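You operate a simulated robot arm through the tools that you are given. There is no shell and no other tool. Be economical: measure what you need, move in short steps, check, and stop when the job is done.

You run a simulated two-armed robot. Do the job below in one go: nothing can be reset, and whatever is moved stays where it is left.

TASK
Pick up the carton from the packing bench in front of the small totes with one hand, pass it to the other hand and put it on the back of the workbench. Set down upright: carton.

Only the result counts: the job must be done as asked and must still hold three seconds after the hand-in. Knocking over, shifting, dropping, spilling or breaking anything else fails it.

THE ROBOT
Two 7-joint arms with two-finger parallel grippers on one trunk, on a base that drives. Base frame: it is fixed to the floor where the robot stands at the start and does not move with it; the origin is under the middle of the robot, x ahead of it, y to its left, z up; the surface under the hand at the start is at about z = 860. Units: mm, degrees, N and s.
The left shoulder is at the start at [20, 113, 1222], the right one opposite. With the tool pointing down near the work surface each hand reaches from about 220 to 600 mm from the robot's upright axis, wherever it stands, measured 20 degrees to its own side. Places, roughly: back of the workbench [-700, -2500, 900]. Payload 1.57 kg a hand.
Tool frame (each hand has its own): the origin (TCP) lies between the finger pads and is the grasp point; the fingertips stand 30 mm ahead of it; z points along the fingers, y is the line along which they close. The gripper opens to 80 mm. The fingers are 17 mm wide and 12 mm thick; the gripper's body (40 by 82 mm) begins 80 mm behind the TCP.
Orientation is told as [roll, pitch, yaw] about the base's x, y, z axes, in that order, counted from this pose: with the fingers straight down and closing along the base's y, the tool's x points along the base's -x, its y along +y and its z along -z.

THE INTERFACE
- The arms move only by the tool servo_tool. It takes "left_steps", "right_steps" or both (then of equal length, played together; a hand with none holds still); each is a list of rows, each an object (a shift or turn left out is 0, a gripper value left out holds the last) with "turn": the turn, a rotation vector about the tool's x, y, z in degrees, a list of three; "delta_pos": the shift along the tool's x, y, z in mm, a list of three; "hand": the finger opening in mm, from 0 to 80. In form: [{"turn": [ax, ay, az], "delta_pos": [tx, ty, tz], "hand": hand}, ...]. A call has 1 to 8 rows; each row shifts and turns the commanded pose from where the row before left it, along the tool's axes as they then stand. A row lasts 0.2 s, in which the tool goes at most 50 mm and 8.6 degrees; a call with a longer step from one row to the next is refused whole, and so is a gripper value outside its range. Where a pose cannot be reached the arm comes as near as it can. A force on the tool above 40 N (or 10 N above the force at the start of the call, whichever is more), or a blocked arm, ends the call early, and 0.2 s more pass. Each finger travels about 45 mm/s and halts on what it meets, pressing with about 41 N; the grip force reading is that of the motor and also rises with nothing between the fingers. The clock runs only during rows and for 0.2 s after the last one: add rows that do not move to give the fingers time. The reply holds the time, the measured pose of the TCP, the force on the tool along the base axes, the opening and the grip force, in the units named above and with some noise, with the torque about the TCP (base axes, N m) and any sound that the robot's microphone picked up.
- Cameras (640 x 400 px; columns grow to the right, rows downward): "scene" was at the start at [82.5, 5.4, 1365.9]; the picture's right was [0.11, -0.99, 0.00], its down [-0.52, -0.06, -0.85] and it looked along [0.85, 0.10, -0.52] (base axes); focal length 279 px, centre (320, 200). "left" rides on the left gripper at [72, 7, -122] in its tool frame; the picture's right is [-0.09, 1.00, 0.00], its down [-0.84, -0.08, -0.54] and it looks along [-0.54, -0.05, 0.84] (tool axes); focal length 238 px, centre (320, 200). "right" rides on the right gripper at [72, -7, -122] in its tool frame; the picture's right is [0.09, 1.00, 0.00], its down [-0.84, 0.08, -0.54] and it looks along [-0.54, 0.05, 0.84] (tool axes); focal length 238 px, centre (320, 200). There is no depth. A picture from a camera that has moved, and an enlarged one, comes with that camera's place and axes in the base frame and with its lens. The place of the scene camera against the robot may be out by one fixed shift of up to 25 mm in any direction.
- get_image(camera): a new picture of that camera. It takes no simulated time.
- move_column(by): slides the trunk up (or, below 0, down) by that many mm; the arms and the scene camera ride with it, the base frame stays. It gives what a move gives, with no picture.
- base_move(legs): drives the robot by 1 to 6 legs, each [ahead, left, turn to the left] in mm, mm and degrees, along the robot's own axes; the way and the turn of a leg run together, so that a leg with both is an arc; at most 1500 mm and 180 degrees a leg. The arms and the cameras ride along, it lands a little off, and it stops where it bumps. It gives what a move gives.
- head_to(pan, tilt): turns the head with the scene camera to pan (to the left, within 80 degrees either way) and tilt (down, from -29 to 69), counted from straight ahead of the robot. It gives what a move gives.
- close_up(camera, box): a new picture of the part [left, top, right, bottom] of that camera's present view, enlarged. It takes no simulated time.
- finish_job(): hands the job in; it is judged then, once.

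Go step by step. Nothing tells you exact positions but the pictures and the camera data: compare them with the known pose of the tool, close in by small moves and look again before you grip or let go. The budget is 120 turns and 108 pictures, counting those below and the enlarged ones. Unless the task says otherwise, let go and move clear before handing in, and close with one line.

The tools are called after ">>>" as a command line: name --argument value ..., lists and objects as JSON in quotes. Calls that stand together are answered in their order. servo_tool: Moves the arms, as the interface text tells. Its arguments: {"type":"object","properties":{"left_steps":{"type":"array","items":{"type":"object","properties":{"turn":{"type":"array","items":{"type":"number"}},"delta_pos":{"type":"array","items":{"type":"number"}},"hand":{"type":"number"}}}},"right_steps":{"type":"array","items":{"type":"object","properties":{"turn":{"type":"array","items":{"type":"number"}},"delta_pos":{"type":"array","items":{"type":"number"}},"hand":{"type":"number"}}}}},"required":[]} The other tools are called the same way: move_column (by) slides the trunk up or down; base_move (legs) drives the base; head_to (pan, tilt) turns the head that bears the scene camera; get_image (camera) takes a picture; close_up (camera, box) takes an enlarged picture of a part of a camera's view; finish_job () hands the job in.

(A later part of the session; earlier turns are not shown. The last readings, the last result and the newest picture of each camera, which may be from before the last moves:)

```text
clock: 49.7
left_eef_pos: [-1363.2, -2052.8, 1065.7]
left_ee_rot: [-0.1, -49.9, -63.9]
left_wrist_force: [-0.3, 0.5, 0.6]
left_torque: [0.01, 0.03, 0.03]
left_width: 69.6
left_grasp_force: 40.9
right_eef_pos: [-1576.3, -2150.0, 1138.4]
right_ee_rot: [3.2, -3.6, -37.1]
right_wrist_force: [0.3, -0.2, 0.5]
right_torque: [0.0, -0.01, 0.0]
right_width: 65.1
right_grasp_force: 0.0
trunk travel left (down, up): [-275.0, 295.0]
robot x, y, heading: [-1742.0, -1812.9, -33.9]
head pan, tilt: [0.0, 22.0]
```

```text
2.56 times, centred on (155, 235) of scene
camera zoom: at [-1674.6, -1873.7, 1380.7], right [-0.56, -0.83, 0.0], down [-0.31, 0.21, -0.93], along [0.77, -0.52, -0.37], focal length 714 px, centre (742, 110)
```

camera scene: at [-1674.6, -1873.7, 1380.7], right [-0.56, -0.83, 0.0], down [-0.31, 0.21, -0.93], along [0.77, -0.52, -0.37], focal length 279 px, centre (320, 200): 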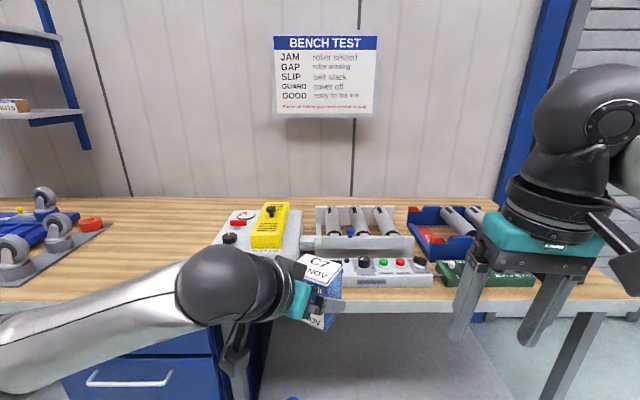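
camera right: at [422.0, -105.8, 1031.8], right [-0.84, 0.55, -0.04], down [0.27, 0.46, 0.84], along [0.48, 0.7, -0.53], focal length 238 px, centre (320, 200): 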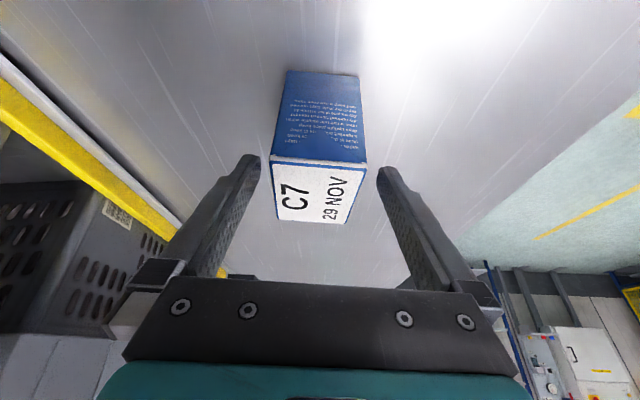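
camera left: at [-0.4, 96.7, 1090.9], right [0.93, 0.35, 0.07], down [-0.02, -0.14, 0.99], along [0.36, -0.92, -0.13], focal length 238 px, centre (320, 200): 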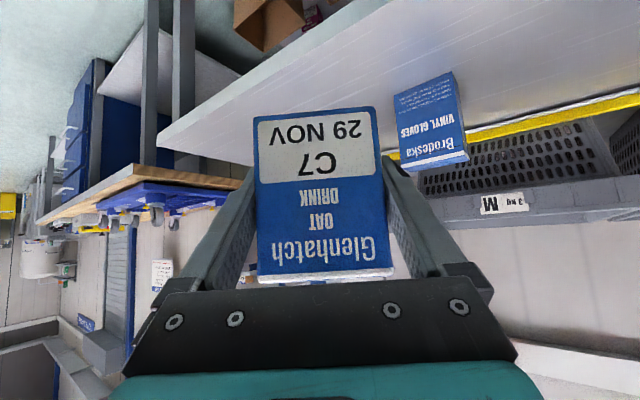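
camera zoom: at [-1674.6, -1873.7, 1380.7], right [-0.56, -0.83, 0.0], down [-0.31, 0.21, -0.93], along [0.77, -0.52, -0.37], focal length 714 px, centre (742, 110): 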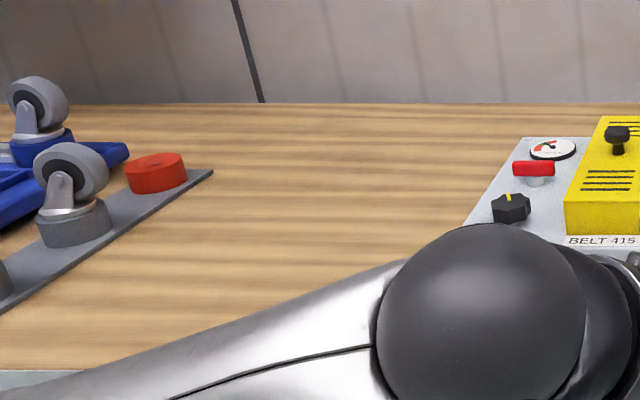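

There is a free strip behind the instruments. To settle the bench height and depths, I raise the trunk for parallax and look again.

>>> move_column --by 280

>>> head_to --pan 0 --tilt 35

>>> get_image --camera "scene"

```text
clock: 52.5
left_eef_pos: [-1363.0, -2053.2, 1346.7]
left_ee_rot: [0.0, -49.9, -63.8]
left_wrist_force: [0.3, -0.1, -2.0]
left_torque: [0.04, -0.01, 0.01]
left_width: 69.8
left_grasp_force: 41.5
right_eef_pos: [-1575.7, -2151.1, 1417.8]
right_ee_rot: [3.2, -3.7, -37.1]
right_wrist_force: [0.2, -0.9, 0.0]
right_torque: [-0.02, -0.01, 0.02]
right_width: 64.9
right_grasp_force: 0.0
trunk travel left (down, up): [-555.0, 15.0]
robot x, y, heading: [-1741.7, -1810.4, -34.1]
head pan, tilt: [0.0, 22.0]
```

```text
clock: 53.2
left_eef_pos: [-1363.4, -2052.8, 1345.0]
left_ee_rot: [0.1, -49.9, -63.8]
left_wrist_force: [0.5, -0.1, -1.7]
left_torque: [0.01, 0.01, 0.02]
left_width: 69.7
left_grasp_force: 41.3
right_eef_pos: [-1576.7, -2150.9, 1420.0]
right_ee_rot: [3.2, -3.6, -37.1]
right_wrist_force: [0.4, -0.1, 0.8]
right_torque: [-0.03, 0.0, -0.03]
right_width: 65.1
right_grasp_force: 0.1
trunk travel left (down, up): [-555.0, 15.0]
robot x, y, heading: [-1743.5, -1812.8, -33.7]
head pan, tilt: [0.0, 35.0]
```

```text
73 pictures are left
camera scene: at [-1678.5, -1870.9, 1640.1], right [-0.56, -0.83, 0.0], down [-0.48, 0.32, -0.82], along [0.68, -0.46, -0.57], focal length 279 px, centre (320, 200)
```

scene: 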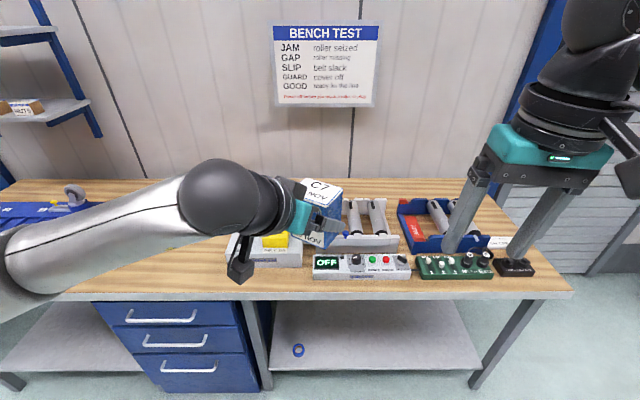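

The bench top works out at about z 870, front edge at about 240 and back edge at about 970 in the wall direction. I move the left hand aside for a clear view of the rear strip.

>>> servo_tool --left_steps '[{"delta_pos": [16, 43.3, -19.1]}, {"delta_pos": [16, 43.3, -19.1]}, {"delta_pos": [16, 43.3, -19.1]}, {"delta_pos": [16, 43.3, -19.1]}, {}]'

>>> get_image --camera "scene"

>>> close_up --camera "scene" --box '[200, 160, 440, 310]'

```text
clock: 54.4
left_eef_pos: [-1252.9, -1889.0, 1347.0]
left_ee_rot: [0.0, -50.0, -63.9]
left_wrist_force: [-0.9, -0.6, -2.3]
left_torque: [0.02, 0.02, 0.0]
left_width: 69.6
left_grasp_force: 41.1
right_eef_pos: [-1574.2, -2152.6, 1419.3]
right_ee_rot: [3.2, -3.6, -37.1]
right_wrist_force: [0.4, -0.4, 0.3]
right_torque: [0.02, -0.01, -0.02]
right_width: 65.0
right_grasp_force: 0.1
trunk travel left (down, up): [-555.0, 15.0]
robot x, y, heading: [-1743.0, -1810.4, -34.1]
head pan, tilt: [0.0, 35.0]
```

```text
72 pictures are left
camera scene: at [-1678.4, -1872.2, 1640.0], right [-0.56, -0.83, 0.0], down [-0.48, 0.32, -0.82], along [0.68, -0.46, -0.57], focal length 279 px, centre (320, 200)
```

scene: 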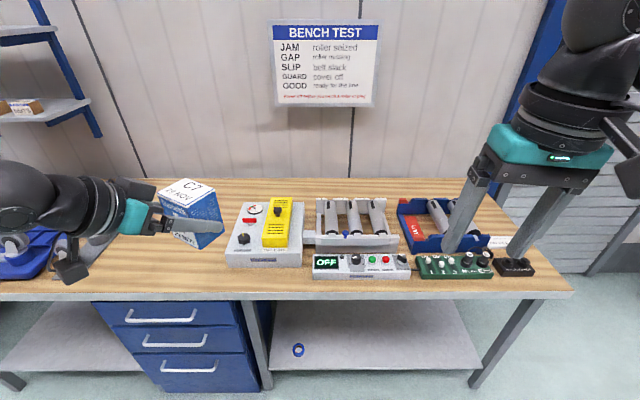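

```text
2.67 times, centred on (320, 235) of scene
camera zoom: at [-1678.4, -1872.2, 1640.0], right [-0.56, -0.83, 0.0], down [-0.48, 0.32, -0.82], along [0.68, -0.46, -0.57], focal length 743 px, centre (320, 107)
```

zoom: 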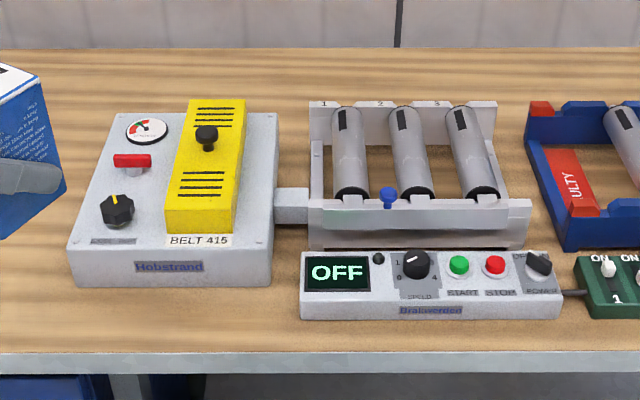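

The rear strip behind the instruments runs from about n 660 to 976, so the named place (n 826) is its middle. The gauge and roller stand are about 80 mm tall, and everything I carry is above 1290. I drive forward 400 mm.

>>> base_move --legs '[[400, 0, 0]]'

>>> head_to --pan 0 --tilt 60

>>> get_image --camera "scene"

```text
clock: 56.9
left_eef_pos: [-926.7, -2110.8, 1344.9]
left_ee_rot: [-0.2, -49.9, -64.1]
left_wrist_force: [-0.1, -0.3, -3.6]
left_torque: [-0.02, 0.03, 0.01]
left_width: 70.0
left_grasp_force: 40.7
right_eef_pos: [-1250.7, -2372.1, 1418.2]
right_ee_rot: [3.3, -3.7, -37.4]
right_wrist_force: [0.2, 0.7, -0.2]
right_torque: [0.01, 0.0, -0.02]
right_width: 65.1
right_grasp_force: 0.1
trunk travel left (down, up): [-555.0, 15.0]
robot x, y, heading: [-1418.8, -2029.1, -34.3]
head pan, tilt: [0.0, 35.0]
```

```text
clock: 57.8
left_eef_pos: [-927.8, -2111.1, 1346.5]
left_ee_rot: [0.0, -49.8, -64.1]
left_wrist_force: [0.7, -0.4, -2.5]
left_torque: [0.05, 0.0, -0.01]
left_width: 69.4
left_grasp_force: 41.8
right_eef_pos: [-1251.1, -2371.3, 1419.0]
right_ee_rot: [3.2, -3.6, -37.4]
right_wrist_force: [-0.3, -0.5, 0.3]
right_torque: [0.02, 0.03, -0.02]
right_width: 65.0
right_grasp_force: 0.0
trunk travel left (down, up): [-555.0, 15.0]
robot x, y, heading: [-1416.9, -2034.5, -34.2]
head pan, tilt: [0.0, 60.0]
```

```text
70 pictures are left
camera scene: at [-1370.3, -2079.8, 1605.8], right [-0.56, -0.83, 0.0], down [-0.72, 0.49, -0.5], along [0.41, -0.28, -0.87], focal length 279 px, centre (320, 200)
```

scene: 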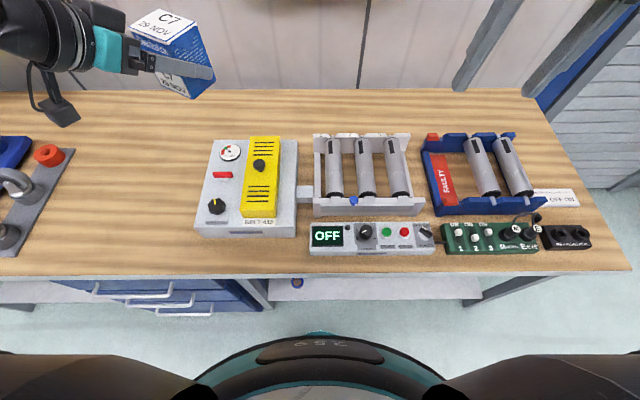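

Clear top view: the base shows no overhang ahead of the torso, and the bench edge is about 270 mm ahead of my axis. I creep forward another 125 mm, the same stance I had at the packing bench.

>>> base_move --legs '[[120, 0, 0]]'

>>> get_image --camera "scene"

```text
clock: 59.0
left_eef_pos: [-827.0, -2179.3, 1345.4]
left_ee_rot: [0.0, -49.9, -64.2]
left_wrist_force: [0.1, -0.1, -2.9]
left_torque: [0.04, 0.0, 0.04]
left_width: 69.9
left_grasp_force: 41.2
right_eef_pos: [-1152.7, -2438.5, 1418.4]
right_ee_rot: [3.3, -3.7, -37.4]
right_wrist_force: [0.0, 0.0, 0.0]
right_torque: [0.05, 0.02, 0.04]
right_width: 65.1
right_grasp_force: 0.1
trunk travel left (down, up): [-555.0, 15.0]
robot x, y, heading: [-1318.2, -2097.4, -34.0]
head pan, tilt: [0.0, 60.0]
```

```text
69 pictures are left
camera scene: at [-1270.9, -2147.5, 1605.8], right [-0.56, -0.83, 0.0], down [-0.72, 0.49, -0.5], along [0.41, -0.28, -0.87], focal length 279 px, centre (320, 200)
```

scene: 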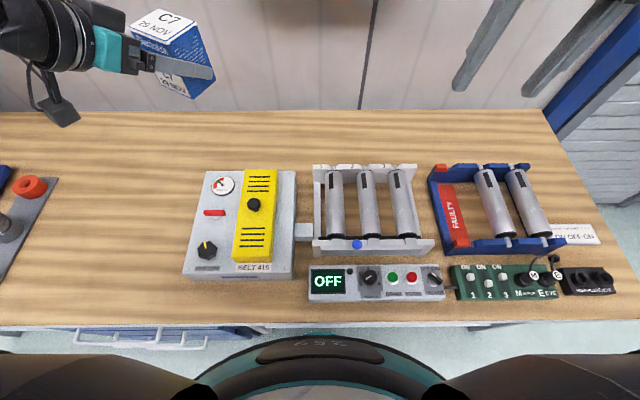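

Stance is good. I turn the left hand slightly and extend it high above the instruments toward the rear strip, at n ≈ 810. I'll lower it afterwards with the trunk.

>>> servo_tool --left_steps '[{"turn": [6.1, 0, 5.1]}, {"delta_pos": [-15.8, 3.9, 38.3]}, {"delta_pos": [-15.8, 3.9, 38.3]}, {"delta_pos": [-15.8, 3.9, 38.3]}, {"delta_pos": [-15.8, 3.9, 38.3]}, {}]'

>>> servo_tool --left_steps '[{"delta_pos": [-15.8, 3.9, 38.3]}, {"delta_pos": [-15.8, 3.9, 38.3]}, {"delta_pos": [-15.8, 3.9, 38.3]}, {"delta_pos": [-15.8, 3.9, 38.3]}, {}]'

>>> head_to --pan 0 --tilt 45

>>> get_image --camera "scene"

```text
clock: 60.4
left_eef_pos: [-775.0, -2334.4, 1299.2]
left_ee_rot: [0.0, -50.0, -72.0]
left_wrist_force: [-0.9, -0.3, -3.3]
left_torque: [-0.01, 0.02, 0.02]
left_width: 69.7
left_grasp_force: 41.1
left hand out of reach, approached as far as the arm can: row 1
right_eef_pos: [-1152.7, -2438.1, 1418.8]
right_ee_rot: [3.2, -3.7, -37.4]
right_wrist_force: [0.0, 0.7, -0.3]
right_torque: [-0.02, -0.02, 0.02]
right_width: 64.8
right_grasp_force: 0.1
trunk travel left (down, up): [-555.0, 15.0]
robot x, y, heading: [-1317.2, -2100.5, -34.2]
head pan, tilt: [0.0, 60.0]
```

```text
clock: 61.6
left_eef_pos: [-764.8, -2362.3, 1287.6]
left_ee_rot: [0.0, -49.9, -72.2]
left_wrist_force: [0.7, -0.6, -3.3]
left_torque: [0.03, 0.01, -0.03]
left_width: 69.5
left_grasp_force: 40.9
left hand out of reach, approached as far as the arm can: row 1, 2, 3, 4
right_eef_pos: [-1150.8, -2440.0, 1417.9]
right_ee_rot: [3.2, -3.6, -37.4]
right_wrist_force: [-0.3, -0.1, 0.5]
right_torque: [0.0, 0.02, 0.0]
right_width: 65.2
right_grasp_force: 0.0
trunk travel left (down, up): [-555.0, 15.0]
robot x, y, heading: [-1313.8, -2098.6, -34.4]
head pan, tilt: [0.0, 60.0]
```

```text
clock: 62.4
left_eef_pos: [-765.4, -2362.4, 1287.6]
left_ee_rot: [-0.1, -50.0, -72.0]
left_wrist_force: [-0.1, 0.1, -2.9]
left_torque: [0.02, 0.01, -0.03]
left_width: 69.6
left_grasp_force: 40.8
right_eef_pos: [-1152.7, -2439.1, 1417.8]
right_ee_rot: [3.2, -3.6, -37.4]
right_wrist_force: [0.5, 0.4, 0.4]
right_torque: [0.01, 0.01, 0.01]
right_width: 64.8
right_grasp_force: 0.0
trunk travel left (down, up): [-555.0, 15.0]
robot x, y, heading: [-1320.7, -2098.9, -34.3]
head pan, tilt: [0.0, 45.0]
```

```text
68 pictures are left
camera scene: at [-1258.9, -2155.6, 1625.2], right [-0.56, -0.83, 0.0], down [-0.58, 0.4, -0.71], along [0.58, -0.4, -0.71], focal length 279 px, centre (320, 200)
```

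scene: 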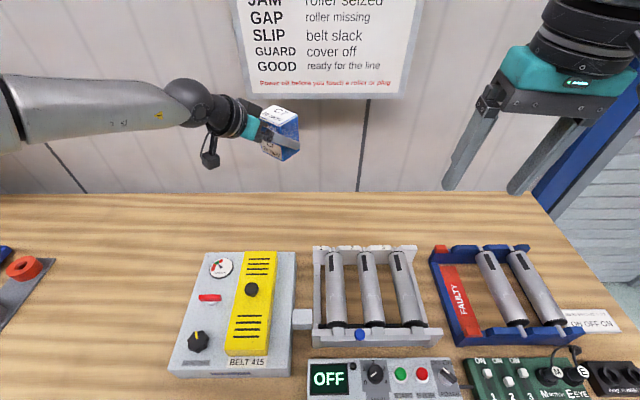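

The sideways-pointing hand limits reach (TCP stops at n ≈ 695), so I turn it to point nearly straight ahead and extend again.

>>> servo_tool --left_steps '[{"turn": [-5.75, 0, -4.82]}, {"turn": [-5.75, 0, -4.82]}, {"turn": [-5.75, 0, -4.82]}, {"turn": [-5.75, 0, -4.82]}, {}]'

>>> servo_tool --left_steps '[{"delta_pos": [-12.4, -4.9, 31.4]}, {"delta_pos": [-12.4, -4.9, 31.4]}, {"delta_pos": [-12.4, -4.9, 31.4]}, {"delta_pos": [-12.4, -4.9, 31.4]}, {}]'

>>> get_image --camera "scene"

```text
clock: 63.6
left_eef_pos: [-763.5, -2365.3, 1288.6]
left_ee_rot: [-0.1, -49.9, -42.1]
left_wrist_force: [-0.4, 0.5, -1.9]
left_torque: [0.01, 0.02, -0.02]
left_width: 69.9
left_grasp_force: 41.2
right_eef_pos: [-1151.6, -2439.0, 1418.2]
right_ee_rot: [3.1, -3.6, -37.4]
right_wrist_force: [-0.3, 0.4, -0.4]
right_torque: [-0.02, 0.0, -0.02]
right_width: 65.1
right_grasp_force: 0.1
trunk travel left (down, up): [-555.0, 15.0]
robot x, y, heading: [-1317.3, -2098.4, -34.2]
head pan, tilt: [0.0, 45.0]
```

```text
clock: 64.8
left_eef_pos: [-687.6, -2453.4, 1247.7]
left_ee_rot: [0.0, -50.0, -42.1]
left_wrist_force: [0.5, 0.8, -4.0]
left_torque: [0.04, 0.03, 0.0]
left_width: 69.8
left_grasp_force: 40.8
left hand out of reach, approached as far as the arm can: row 4
right_eef_pos: [-1151.8, -2437.9, 1419.3]
right_ee_rot: [3.3, -3.5, -37.3]
right_wrist_force: [0.8, 0.4, 1.3]
right_torque: [0.04, 0.02, 0.0]
right_width: 65.2
right_grasp_force: 0.0
trunk travel left (down, up): [-555.0, 15.0]
robot x, y, heading: [-1319.2, -2102.4, -34.3]
head pan, tilt: [0.0, 45.0]
```

```text
67 pictures are left
camera scene: at [-1257.9, -2154.2, 1625.3], right [-0.56, -0.83, 0.0], down [-0.59, 0.4, -0.71], along [0.58, -0.4, -0.71], focal length 279 px, centre (320, 200)
```

scene: 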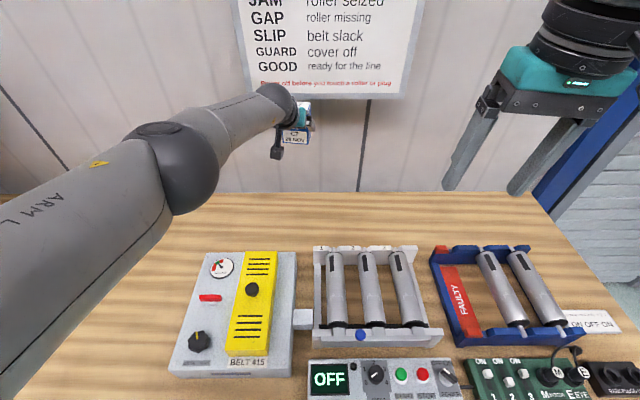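

Now the TCP is at n ≈ 810, s ≈ 2415, close to the wanted spot. I nudge the base 25 mm forward for clearance behind the gauge, then lower the trunk part way and look.

>>> base_move --legs '[[25, 0, 0]]'

>>> move_column --by -200

>>> get_image --camera "scene"

>>> get_image --camera "left"

```text
clock: 65.7
left_eef_pos: [-682.5, -2458.8, 1245.7]
left_ee_rot: [0.0, -49.7, -42.1]
left_wrist_force: [1.0, 0.1, -2.9]
left_torque: [0.03, 0.0, 0.01]
left_width: 69.5
left_grasp_force: 41.5
right_eef_pos: [-1144.1, -2444.3, 1417.7]
right_ee_rot: [3.2, -3.7, -37.5]
right_wrist_force: [0.1, 0.0, 0.5]
right_torque: [0.03, -0.02, -0.01]
right_width: 64.9
right_grasp_force: 0.1
trunk travel left (down, up): [-555.0, 15.0]
robot x, y, heading: [-1308.9, -2101.9, -34.3]
head pan, tilt: [0.0, 45.0]
stopped in leg 1: the robot was blocked; the commanded pose is now the measured one
```

```text
clock: 67.8
left_eef_pos: [-682.6, -2458.3, 1047.1]
left_ee_rot: [-0.1, -49.9, -42.2]
left_wrist_force: [-1.0, 0.8, -2.1]
left_torque: [0.01, 0.01, -0.02]
left_width: 69.6
left_grasp_force: 41.2
right_eef_pos: [-1145.6, -2444.5, 1218.6]
right_ee_rot: [3.2, -3.7, -37.4]
right_wrist_force: [0.1, 0.1, -0.5]
right_torque: [-0.03, 0.0, 0.0]
right_width: 65.0
right_grasp_force: 0.0
trunk travel left (down, up): [-355.0, 215.0]
robot x, y, heading: [-1312.6, -2106.8, -34.6]
head pan, tilt: [0.0, 45.0]
```

```text
66 pictures are left
camera scene: at [-1252.7, -2160.1, 1425.3], right [-0.56, -0.83, 0.0], down [-0.58, 0.4, -0.71], along [0.58, -0.4, -0.71], focal length 279 px, centre (320, 200)
```

scene: 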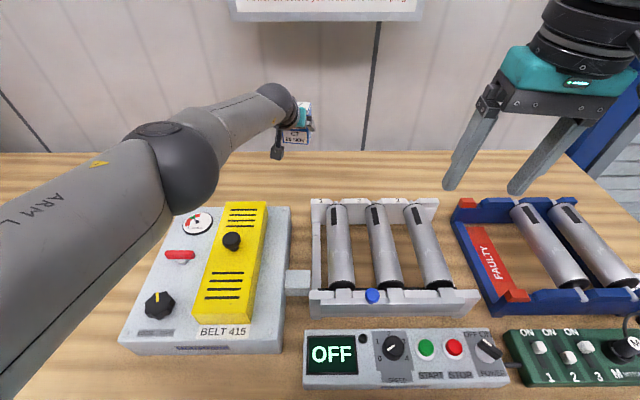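

```text
65 pictures are left
camera left: at [-781.1, -2361.9, 1072.2], right [0.71, 0.7, 0.07], down [0.04, -0.14, 0.99], along [0.7, -0.7, -0.13], focal length 238 px, centre (320, 200)
```

left: 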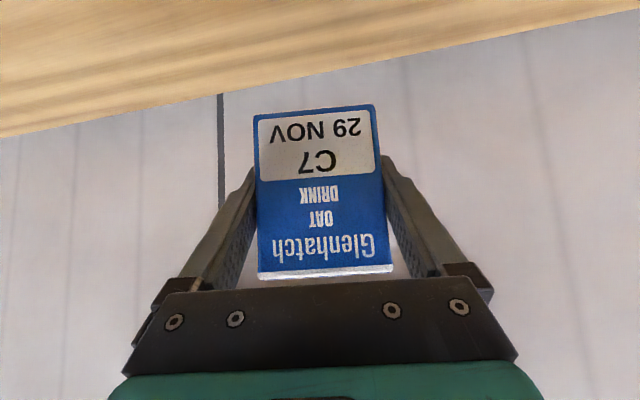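

TCP is now at n ≈ 817, s ≈ 2417, z 1047; the base touched the bench gently and stopped. Before lowering more I check the left elbow's height above the gauge from the right camera.

>>> get_image --camera "right"

>>> head_to --pan 20 --tilt 55

>>> get_image --camera "scene"

```text
64 pictures are left
camera right: at [-1217.9, -2406.5, 1334.0], right [0.53, 0.85, 0.05], down [0.66, -0.45, 0.6], along [0.53, -0.28, -0.8], focal length 238 px, centre (320, 200)
```

right: 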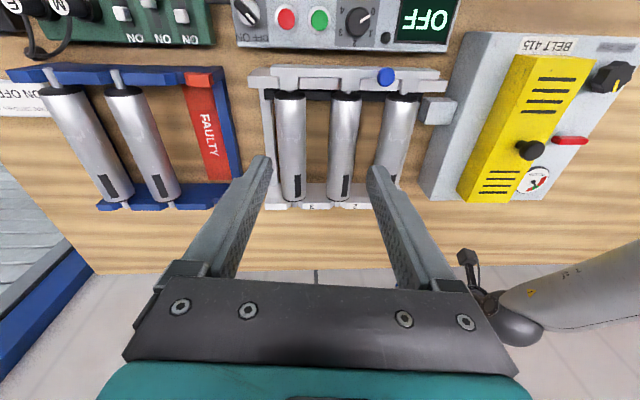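

```text
clock: 68.7
left_eef_pos: [-683.8, -2459.6, 1047.6]
left_ee_rot: [0.0, -50.0, -42.3]
left_wrist_force: [-0.8, -0.4, -2.2]
left_torque: [0.06, -0.01, -0.01]
left_width: 70.0
left_grasp_force: 41.0
right_eef_pos: [-1146.3, -2444.1, 1218.2]
right_ee_rot: [3.2, -3.7, -37.5]
right_wrist_force: [-0.1, -0.3, 0.3]
right_torque: [0.01, 0.02, -0.01]
right_width: 65.3
right_grasp_force: 0.1
trunk travel left (down, up): [-355.0, 215.0]
robot x, y, heading: [-1311.0, -2104.4, -34.1]
head pan, tilt: [20.0, 55.0]
```

```text
63 pictures are left
camera scene: at [-1250.0, -2132.3, 1411.8], right [-0.25, -0.97, 0.0], down [-0.79, 0.2, -0.57], along [0.56, -0.14, -0.82], focal length 279 px, centre (320, 200)
```

scene: 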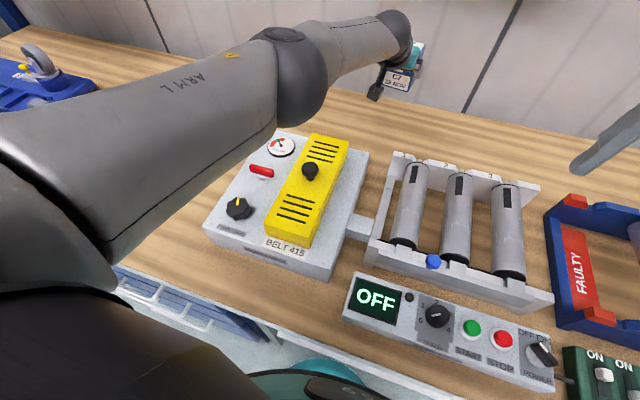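

Triangulating: the elbow is at z ≈ 1238 and would end only about 15 mm above the gauge's knob (z ≈ 1020). I shift the base right by 90 mm, over the lower rollers, and then move the hand back left by about as much.

>>> base_move --legs '[[-10, -90, 0], [6, 0, 0]]'

>>> servo_tool --left_steps '[{"delta_pos": [2.2, 24.7, -2.7]}, {"delta_pos": [2.2, 24.7, -2.7]}, {"delta_pos": [2.2, 24.7, -2.7]}, {}]'

>>> get_image --camera "scene"

>>> get_image --camera "right"

```text
clock: 70.1
left_eef_pos: [-737.0, -2530.7, 1047.1]
left_ee_rot: [0.0, -49.9, -42.1]
left_wrist_force: [0.5, 0.6, -2.8]
left_torque: [0.01, 0.01, 0.03]
left_width: 69.8
left_grasp_force: 40.7
right_eef_pos: [-1198.9, -2517.4, 1218.2]
right_ee_rot: [3.2, -3.6, -37.1]
right_wrist_force: [0.4, -0.6, -0.9]
right_torque: [0.08, 0.02, 0.01]
right_width: 65.2
right_grasp_force: 0.2
trunk travel left (down, up): [-355.0, 215.0]
robot x, y, heading: [-1368.7, -2179.3, -34.2]
head pan, tilt: [20.0, 55.0]
```

```text
clock: 71.1
left_eef_pos: [-694.1, -2467.8, 1049.9]
left_ee_rot: [0.0, -50.0, -42.0]
left_wrist_force: [-0.5, -1.3, -2.8]
left_torque: [0.04, 0.0, -0.02]
left_width: 69.5
left_grasp_force: 41.3
right_eef_pos: [-1200.0, -2518.0, 1218.8]
right_ee_rot: [3.2, -3.7, -37.2]
right_wrist_force: [0.2, -0.4, 0.6]
right_torque: [-0.01, -0.01, 0.01]
right_width: 65.1
right_grasp_force: 0.0
trunk travel left (down, up): [-355.0, 215.0]
robot x, y, heading: [-1366.3, -2172.8, -33.9]
head pan, tilt: [20.0, 55.0]
```

```text
62 pictures are left
camera scene: at [-1304.7, -2205.5, 1411.8], right [-0.24, -0.97, 0.0], down [-0.79, 0.2, -0.57], along [0.56, -0.14, -0.82], focal length 279 px, centre (320, 200)
```

scene: 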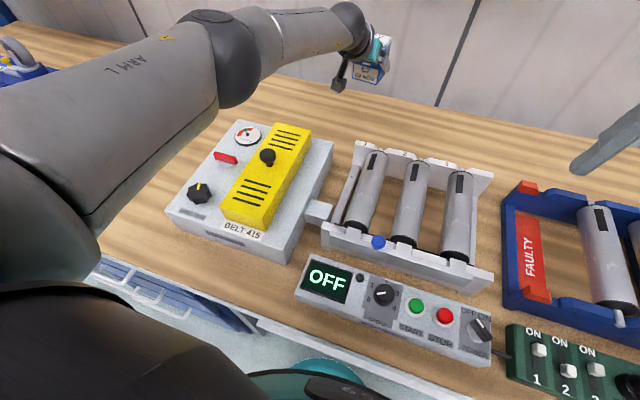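

```text
61 pictures are left
camera right: at [-1271.6, -2479.8, 1333.8], right [0.53, 0.85, 0.05], down [0.67, -0.45, 0.6], along [0.53, -0.28, -0.8], focal length 238 px, centre (320, 200)
```

right: 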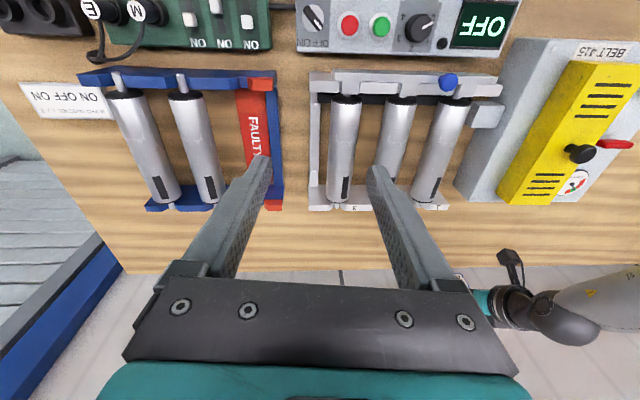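

The elbow still ends up near the knob, so I do part of the lowering with the arm instead (keeping the shoulder higher) and see whether reach holds.

>>> servo_tool --left_steps '[{"delta_pos": [15.3, 0, 12.9]}, {"delta_pos": [15.3, 0, 12.9]}, {"delta_pos": [15.3, 0, 12.9]}, {"delta_pos": [15.3, 0, 12.9]}, {}]'

>>> get_image --camera "scene"

>>> get_image --camera "right"

```text
clock: 72.3
left_eef_pos: [-699.8, -2464.5, 990.8]
left_ee_rot: [0.0, -50.0, -42.0]
left_wrist_force: [0.9, 0.2, -2.4]
left_torque: [0.02, 0.02, 0.02]
left_width: 69.5
left_grasp_force: 41.2
left hand out of reach, approached as far as the arm can: row 3, 4
right_eef_pos: [-1200.1, -2515.1, 1218.3]
right_ee_rot: [3.2, -3.7, -37.2]
right_wrist_force: [-0.4, -0.5, -0.3]
right_torque: [-0.03, 0.0, 0.01]
right_width: 65.1
right_grasp_force: 0.0
trunk travel left (down, up): [-355.0, 215.0]
robot x, y, heading: [-1366.2, -2174.7, -34.2]
head pan, tilt: [20.0, 55.0]
```

```text
60 pictures are left
camera scene: at [-1304.4, -2204.9, 1411.8], right [-0.24, -0.97, 0.0], down [-0.79, 0.2, -0.57], along [0.56, -0.14, -0.82], focal length 279 px, centre (320, 200)
```

scene: 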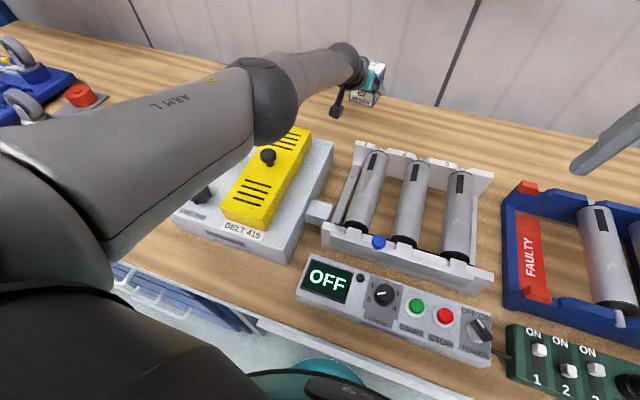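

```text
59 pictures are left
camera right: at [-1271.3, -2479.2, 1333.9], right [0.53, 0.85, 0.05], down [0.67, -0.45, 0.6], along [0.53, -0.28, -0.8], focal length 238 px, centre (320, 200)
```

right: 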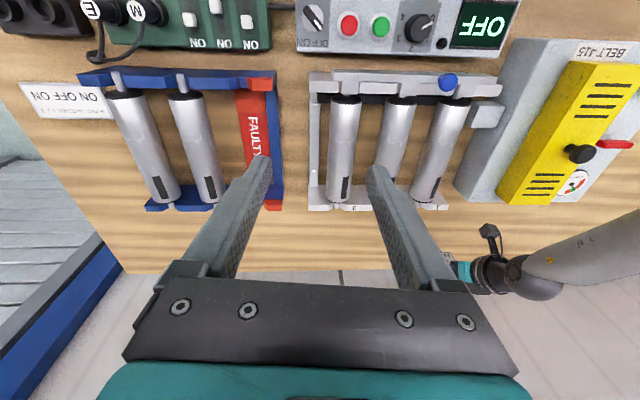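

Now n ≈ 806 and s ≈ 2431. The elbow is at z ≈ 1207 and sits right of the knob, so about 60 mm clearance will remain. I lower the trunk by 65 and look.

>>> move_column --by -65

>>> get_image --camera "scene"

>>> close_up --camera "scene" --box '[270, 30, 430, 150]'

>>> get_image --camera "left"

>>> get_image --camera "right"

```text
clock: 73.3
left_eef_pos: [-699.4, -2464.4, 925.5]
left_ee_rot: [0.0, -49.9, -42.0]
left_wrist_force: [0.6, 0.1, -2.4]
left_torque: [0.02, 0.06, 0.02]
left_width: 69.6
left_grasp_force: 41.0
right_eef_pos: [-1199.8, -2516.9, 1154.0]
right_ee_rot: [3.3, -3.7, -37.1]
right_wrist_force: [0.3, -0.6, 0.4]
right_torque: [0.03, -0.02, 0.0]
right_width: 65.3
right_grasp_force: 0.1
trunk travel left (down, up): [-290.0, 280.0]
robot x, y, heading: [-1366.1, -2177.9, -34.2]
head pan, tilt: [20.0, 55.0]
```

```text
58 pictures are left
camera scene: at [-1304.6, -2204.8, 1346.9], right [-0.24, -0.97, 0.0], down [-0.79, 0.2, -0.57], along [0.56, -0.14, -0.82], focal length 279 px, centre (320, 200)
```

scene: 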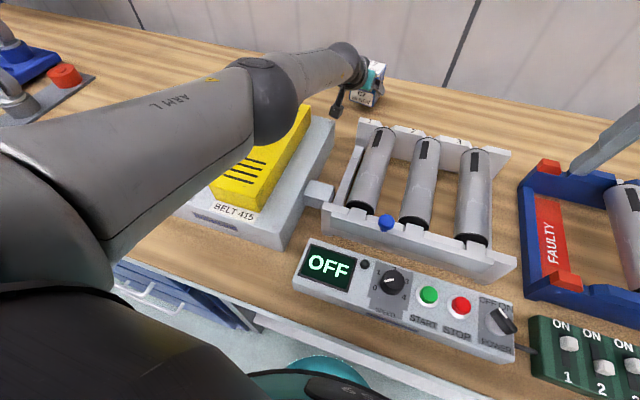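

```text
3.33 times, centred on (350, 90) of scene
camera zoom: at [-1304.6, -2204.8, 1346.9], right [-0.24, -0.97, 0.0], down [-0.79, 0.2, -0.57], along [0.56, -0.14, -0.82], focal length 929 px, centre (220, 567)
```

zoom: 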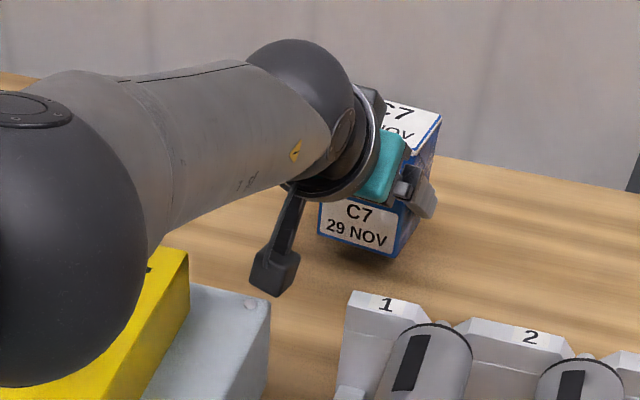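

```text
56 pictures are left
camera left: at [-798.3, -2367.1, 949.9], right [0.71, 0.7, 0.07], down [0.04, -0.14, 0.99], along [0.7, -0.7, -0.13], focal length 238 px, centre (320, 200)
```

left: 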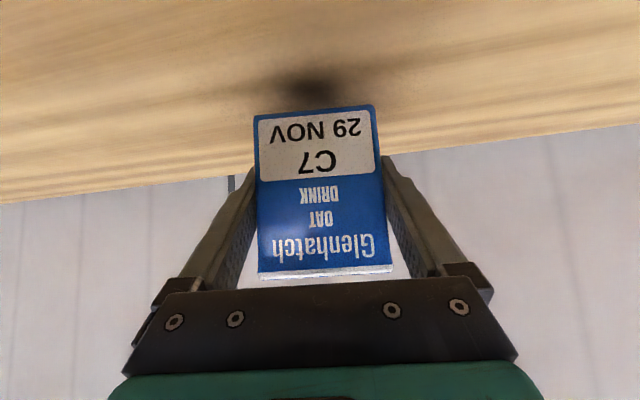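

```text
55 pictures are left
camera right: at [-1271.5, -2479.2, 1269.0], right [0.53, 0.85, 0.05], down [0.67, -0.45, 0.6], along [0.53, -0.28, -0.8], focal length 238 px, centre (320, 200)
```

right: 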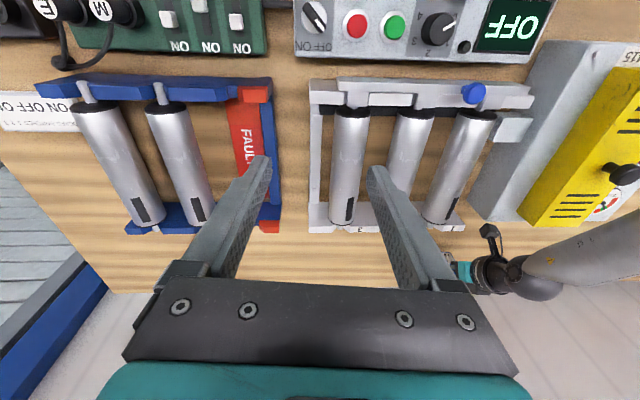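

The camera housing hangs over free bench behind the gauge with about 14 mm to spare, and the carton's shadow is close. I lower a bit more in small trunk steps, watching the force.

>>> move_column --by -15

>>> close_up --camera "scene" --box '[270, 30, 430, 150]'

>>> close_up --camera "left" --box '[220, 40, 420, 165]'

```text
clock: 73.9
left_eef_pos: [-697.1, -2467.5, 922.9]
left_ee_rot: [0.1, -50.8, -42.1]
left_wrist_force: [-2.4, 1.1, 12.0]
left_torque: [1.74, 1.83, 0.29]
left_width: 69.5
left_grasp_force: 40.6
right_eef_pos: [-1201.4, -2516.0, 1138.8]
right_ee_rot: [3.2, -3.7, -37.2]
right_wrist_force: [-0.2, -0.5, 0.9]
right_torque: [0.02, 0.0, 0.02]
right_width: 64.9
right_grasp_force: 0.1
trunk travel left (down, up): [-276.0, 294.0]
robot x, y, heading: [-1368.4, -2177.9, -33.9]
head pan, tilt: [20.0, 55.0]
stopped: the force on the tool passed its limit at 46 N (the readings are from after the stop); the commanded pose is now the measured one
```

```text
3.33 times, centred on (350, 90) of scene
camera zoom: at [-1305.8, -2204.6, 1332.6], right [-0.24, -0.97, 0.0], down [-0.79, 0.2, -0.57], along [0.56, -0.14, -0.82], focal length 929 px, centre (220, 567)
```

zoom: 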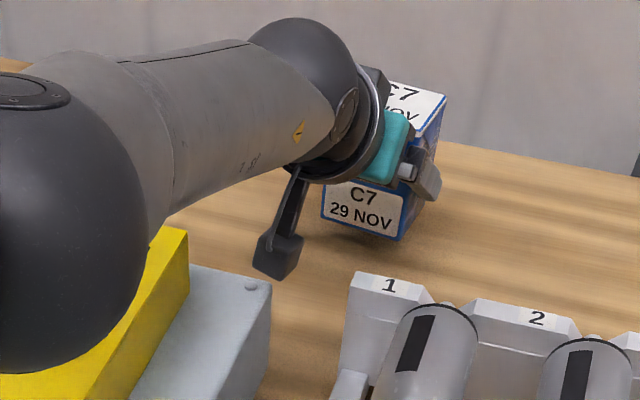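

```text
3.20 times, centred on (320, 102) of left
camera zoom: at [-795.6, -2369.6, 945.7], right [0.71, 0.7, 0.07], down [0.03, -0.13, 0.99], along [0.7, -0.7, -0.11], focal length 763 px, centre (320, 512)
```

zoom: 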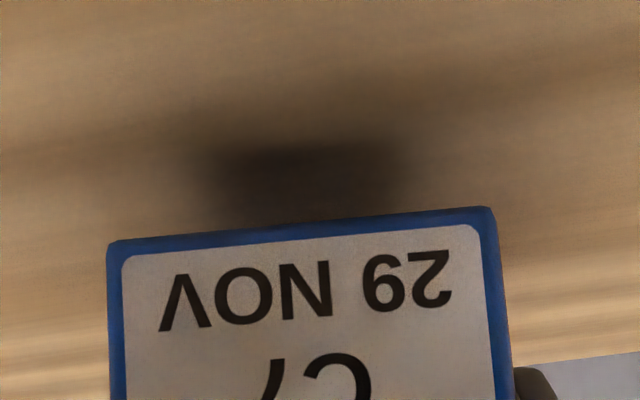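

Something stopped it at TCP 923: the torque puts the contact about 170 mm behind the TCP, so the wrist camera housing has met the gauge's rear edge. I raise the hand with the arm at once, then stretch further back, which is possible with a lower shoulder.

>>> servo_tool --left_steps '[{"delta_pos": [-15.3, 0, -12.9]}, {"delta_pos": [-30.6, 0, -25.7]}, {"delta_pos": [-30.6, 0, -25.7]}, {}]'

>>> servo_tool --left_steps '[{"delta_pos": [-9.5, 2, 11.4]}, {"delta_pos": [-9.5, 2, 11.4]}, {"delta_pos": [-9.5, 2, 11.4]}, {}]'

>>> get_image --camera "scene"

>>> get_image --camera "right"

```text
clock: 74.9
left_eef_pos: [-695.4, -2467.4, 1024.2]
left_ee_rot: [0.2, -50.6, -42.1]
left_wrist_force: [0.2, -0.3, -2.7]
left_torque: [-0.01, -0.02, 0.02]
left_width: 69.9
left_grasp_force: 40.8
right_eef_pos: [-1198.6, -2516.6, 1139.0]
right_ee_rot: [3.2, -3.6, -37.2]
right_wrist_force: [-0.3, -0.1, 0.0]
right_torque: [-0.02, -0.01, -0.01]
right_width: 65.3
right_grasp_force: 0.0
trunk travel left (down, up): [-276.0, 294.0]
robot x, y, heading: [-1367.3, -2175.2, -34.1]
head pan, tilt: [20.0, 55.0]
```

```text
clock: 75.9
left_eef_pos: [-678.2, -2477.8, 1023.6]
left_ee_rot: [0.2, -50.6, -42.1]
left_wrist_force: [0.0, 0.0, -2.0]
left_torque: [0.01, 0.01, 0.02]
left_width: 70.0
left_grasp_force: 41.2
left hand out of reach, approached as far as the arm can: row 2, 3
right_eef_pos: [-1199.2, -2516.3, 1138.9]
right_ee_rot: [3.2, -3.7, -37.2]
right_wrist_force: [-0.1, 0.2, 0.3]
right_torque: [0.03, -0.03, -0.05]
right_width: 64.8
right_grasp_force: 0.1
trunk travel left (down, up): [-276.0, 294.0]
robot x, y, heading: [-1366.9, -2175.5, -33.8]
head pan, tilt: [20.0, 55.0]
```

```text
52 pictures are left
camera scene: at [-1304.5, -2204.7, 1332.7], right [-0.24, -0.97, 0.0], down [-0.79, 0.2, -0.57], along [0.56, -0.14, -0.82], focal length 279 px, centre (320, 200)
```

scene: 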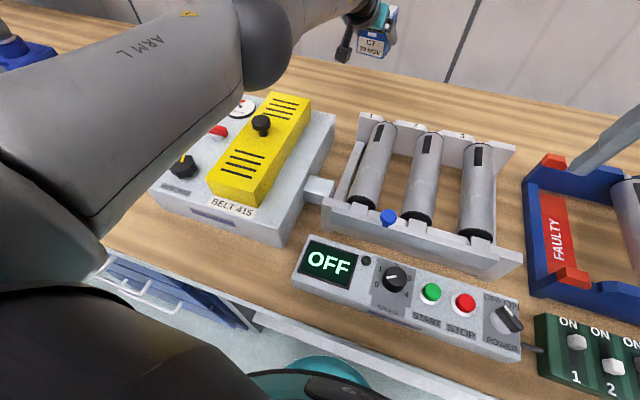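

```text
51 pictures are left
camera right: at [-1271.3, -2479.0, 1254.8], right [0.53, 0.85, 0.05], down [0.67, -0.45, 0.6], along [0.53, -0.28, -0.8], focal length 238 px, centre (320, 200)
```

right: 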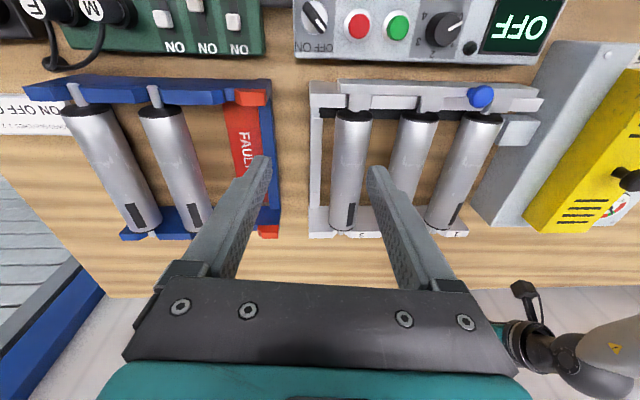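

The station is unmoved and the hand now reaches n ≈ 832. I check the gauge's rear corner in the right camera, which is free of the scene camera's offset.

>>> close_up --camera "right" --box '[420, 120, 640, 260]'

>>> close_up --camera "scene" --box '[240, 60, 400, 180]'

```text
2.86 times, centred on (530, 190) of right
camera zoom: at [-1271.3, -2479.0, 1254.8], right [0.53, 0.85, 0.05], down [0.67, -0.45, 0.6], along [0.53, -0.28, -0.8], focal length 681 px, centre (-280, 229)
```

zoom: 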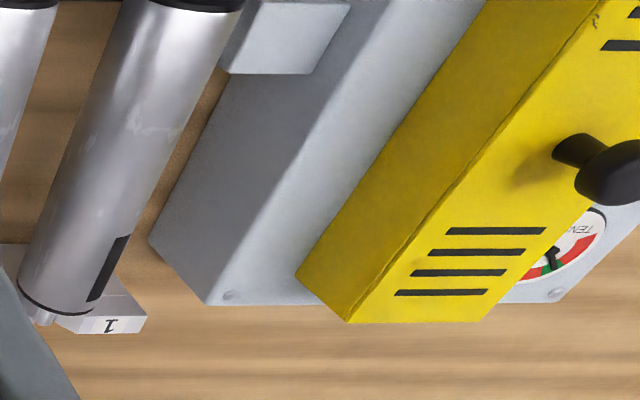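

```text
3.33 times, centred on (320, 120) of scene
camera zoom: at [-1304.5, -2204.7, 1332.7], right [-0.24, -0.97, 0.0], down [-0.79, 0.2, -0.57], along [0.56, -0.14, -0.82], focal length 929 px, centre (320, 467)
```

zoom: 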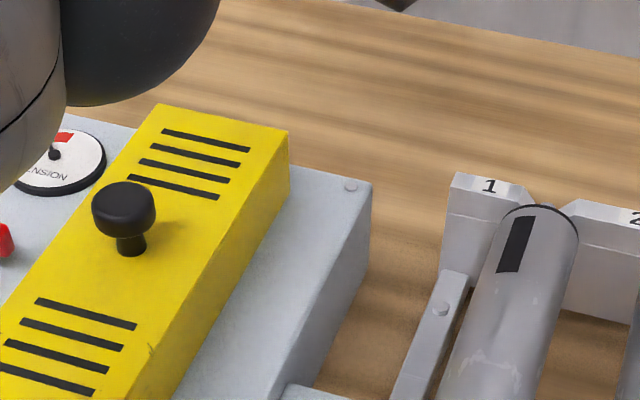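

In the right camera the gauge's rear edge is at n ≈ 648, top z ≈ 929, with a 50 mm gap to the roller stand. I shift the hand 15 mm right so the camera falls in line with that gap, behind both, then lower halfway.

>>> servo_tool --left_steps '[{"delta_pos": [-1.3, -14.9, 1.6]}, {}]'

>>> move_column --by -60

>>> get_image --camera "scene"

>>> get_image --camera "right"

```text
clock: 76.5
left_eef_pos: [-686.1, -2489.3, 1024.2]
left_ee_rot: [0.2, -50.6, -42.1]
left_wrist_force: [0.1, -0.3, -2.6]
left_torque: [-0.01, 0.01, -0.02]
left_width: 69.6
left_grasp_force: 41.4
right_eef_pos: [-1199.9, -2516.8, 1140.5]
right_ee_rot: [3.2, -3.7, -37.2]
right_wrist_force: [0.1, -1.1, 0.5]
right_torque: [0.0, -0.02, 0.01]
right_width: 64.8
right_grasp_force: 0.1
trunk travel left (down, up): [-276.0, 294.0]
robot x, y, heading: [-1366.2, -2179.5, -33.9]
head pan, tilt: [20.0, 55.0]
```

```text
clock: 77.5
left_eef_pos: [-686.3, -2489.5, 963.7]
left_ee_rot: [0.1, -50.6, -42.1]
left_wrist_force: [0.1, 0.4, -2.3]
left_torque: [-0.02, 0.01, 0.02]
left_width: 69.7
left_grasp_force: 40.4
right_eef_pos: [-1199.5, -2515.9, 1079.1]
right_ee_rot: [3.2, -3.6, -37.2]
right_wrist_force: [0.4, -0.3, -0.3]
right_torque: [0.01, 0.0, -0.05]
right_width: 64.9
right_grasp_force: 0.1
trunk travel left (down, up): [-216.0, 354.0]
robot x, y, heading: [-1365.1, -2177.4, -34.3]
head pan, tilt: [20.0, 55.0]
```

```text
48 pictures are left
camera scene: at [-1304.7, -2204.7, 1272.7], right [-0.24, -0.97, 0.0], down [-0.79, 0.2, -0.57], along [0.56, -0.14, -0.82], focal length 279 px, centre (320, 200)
```

scene: 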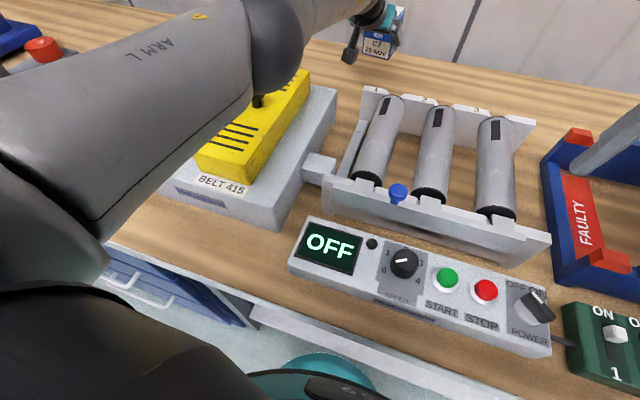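

```text
47 pictures are left
camera right: at [-1271.5, -2479.0, 1194.8], right [0.53, 0.85, 0.05], down [0.67, -0.45, 0.6], along [0.53, -0.28, -0.8], focal length 238 px, centre (320, 200)
```

right: 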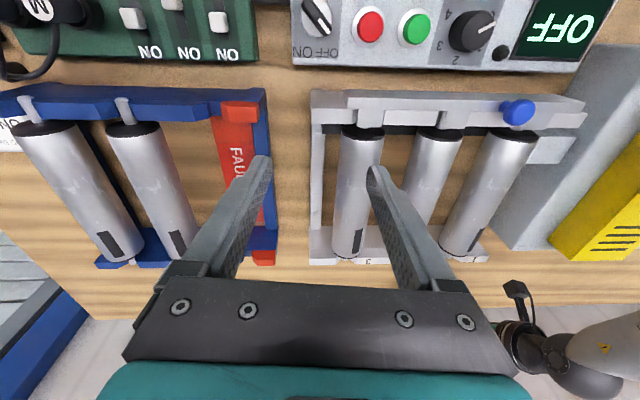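

The right hand gets low over the rollers, so I raise it, and turn it left so that its camera can see the left elbow's clearance.

>>> servo_tool --right_steps '[{"delta_pos": [0, 0, -30]}, {"delta_pos": [0, 0, -30]}, {"delta_pos": [0, 0, -30]}, {"turn": [0, 0, -8.5]}, {"turn": [0, 0, -8.5]}, {"turn": [0, 0, -8.5]}, {"turn": [0, 0, -8.5]}, {"turn": [0, 0, -8.5]}]'

>>> get_image --camera "right"

```text
clock: 79.3
left_eef_pos: [-685.8, -2489.5, 963.7]
left_ee_rot: [0.1, -50.5, -42.1]
left_wrist_force: [1.6, -1.5, -2.4]
left_torque: [0.04, 0.04, -0.03]
left_width: 70.1
left_grasp_force: 40.9
right_eef_pos: [-1206.6, -2517.1, 1169.4]
right_ee_rot: [-0.1, -4.9, 5.5]
right_wrist_force: [0.1, 0.3, -0.4]
right_torque: [-0.01, 0.01, 0.02]
right_width: 65.0
right_grasp_force: 0.0
trunk travel left (down, up): [-216.0, 354.0]
robot x, y, heading: [-1365.1, -2175.2, -34.2]
head pan, tilt: [20.0, 55.0]
```

```text
46 pictures are left
camera right: at [-1287.9, -2531.7, 1283.1], right [-0.19, 0.98, -0.01], down [0.78, 0.15, 0.61], along [0.6, 0.11, -0.79], focal length 238 px, centre (320, 200)
```

right: 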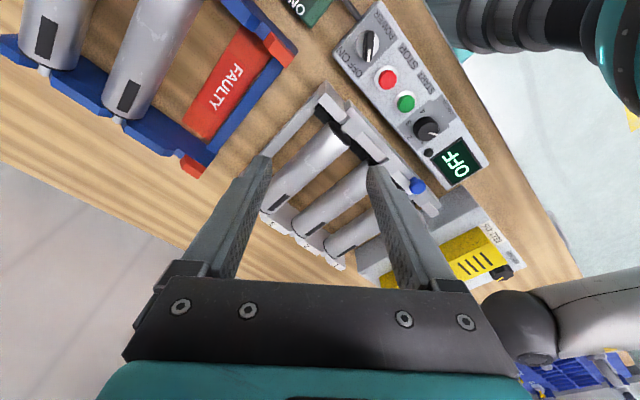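

The elbow centre triangulates to z ≈ 1137 at n 403, s 2421, well right of the knob and high enough. I continue lowering in steps.

>>> move_column --by -40

>>> get_image --camera "right"

>>> close_up --camera "scene" --box '[290, 0, 450, 120]'

>>> get_image --camera "left"

```text
clock: 80.1
left_eef_pos: [-686.7, -2489.6, 923.4]
left_ee_rot: [0.2, -50.6, -42.1]
left_wrist_force: [-1.0, -0.6, -3.4]
left_torque: [0.03, 0.01, 0.0]
left_width: 69.5
left_grasp_force: 41.4
right_eef_pos: [-1206.2, -2517.0, 1129.7]
right_ee_rot: [-0.1, -4.9, 5.3]
right_wrist_force: [0.0, -0.6, -0.4]
right_torque: [0.0, -0.02, -0.02]
right_width: 65.0
right_grasp_force: 0.1
trunk travel left (down, up): [-176.0, 394.0]
robot x, y, heading: [-1361.0, -2179.6, -34.0]
head pan, tilt: [20.0, 55.0]
```

```text
45 pictures are left
camera right: at [-1288.0, -2531.3, 1243.1], right [-0.18, 0.98, -0.01], down [0.78, 0.15, 0.61], along [0.6, 0.11, -0.79], focal length 238 px, centre (320, 200)
```

right: 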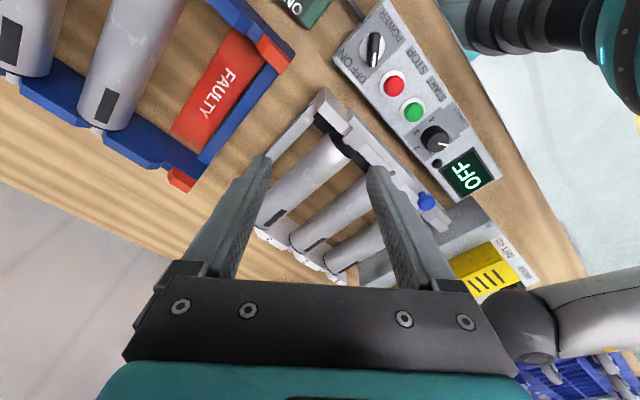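

```text
3.33 times, centred on (370, 60) of scene
camera zoom: at [-1304.7, -2204.7, 1232.7], right [-0.24, -0.97, 0.0], down [-0.79, 0.2, -0.57], along [0.56, -0.14, -0.82], focal length 929 px, centre (153, 667)
```

zoom: 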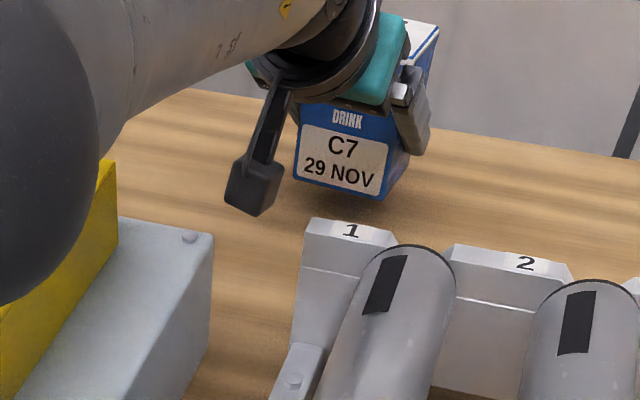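

```text
43 pictures are left
camera left: at [-785.2, -2392.0, 946.2], right [0.71, 0.7, 0.07], down [0.03, -0.13, 0.99], along [0.7, -0.7, -0.12], focal length 238 px, centre (320, 200)
```

left: 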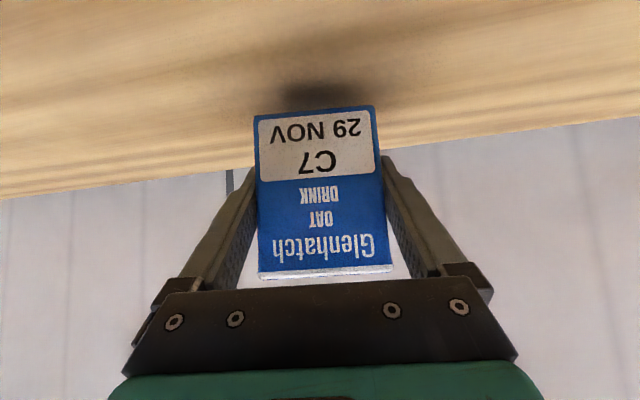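

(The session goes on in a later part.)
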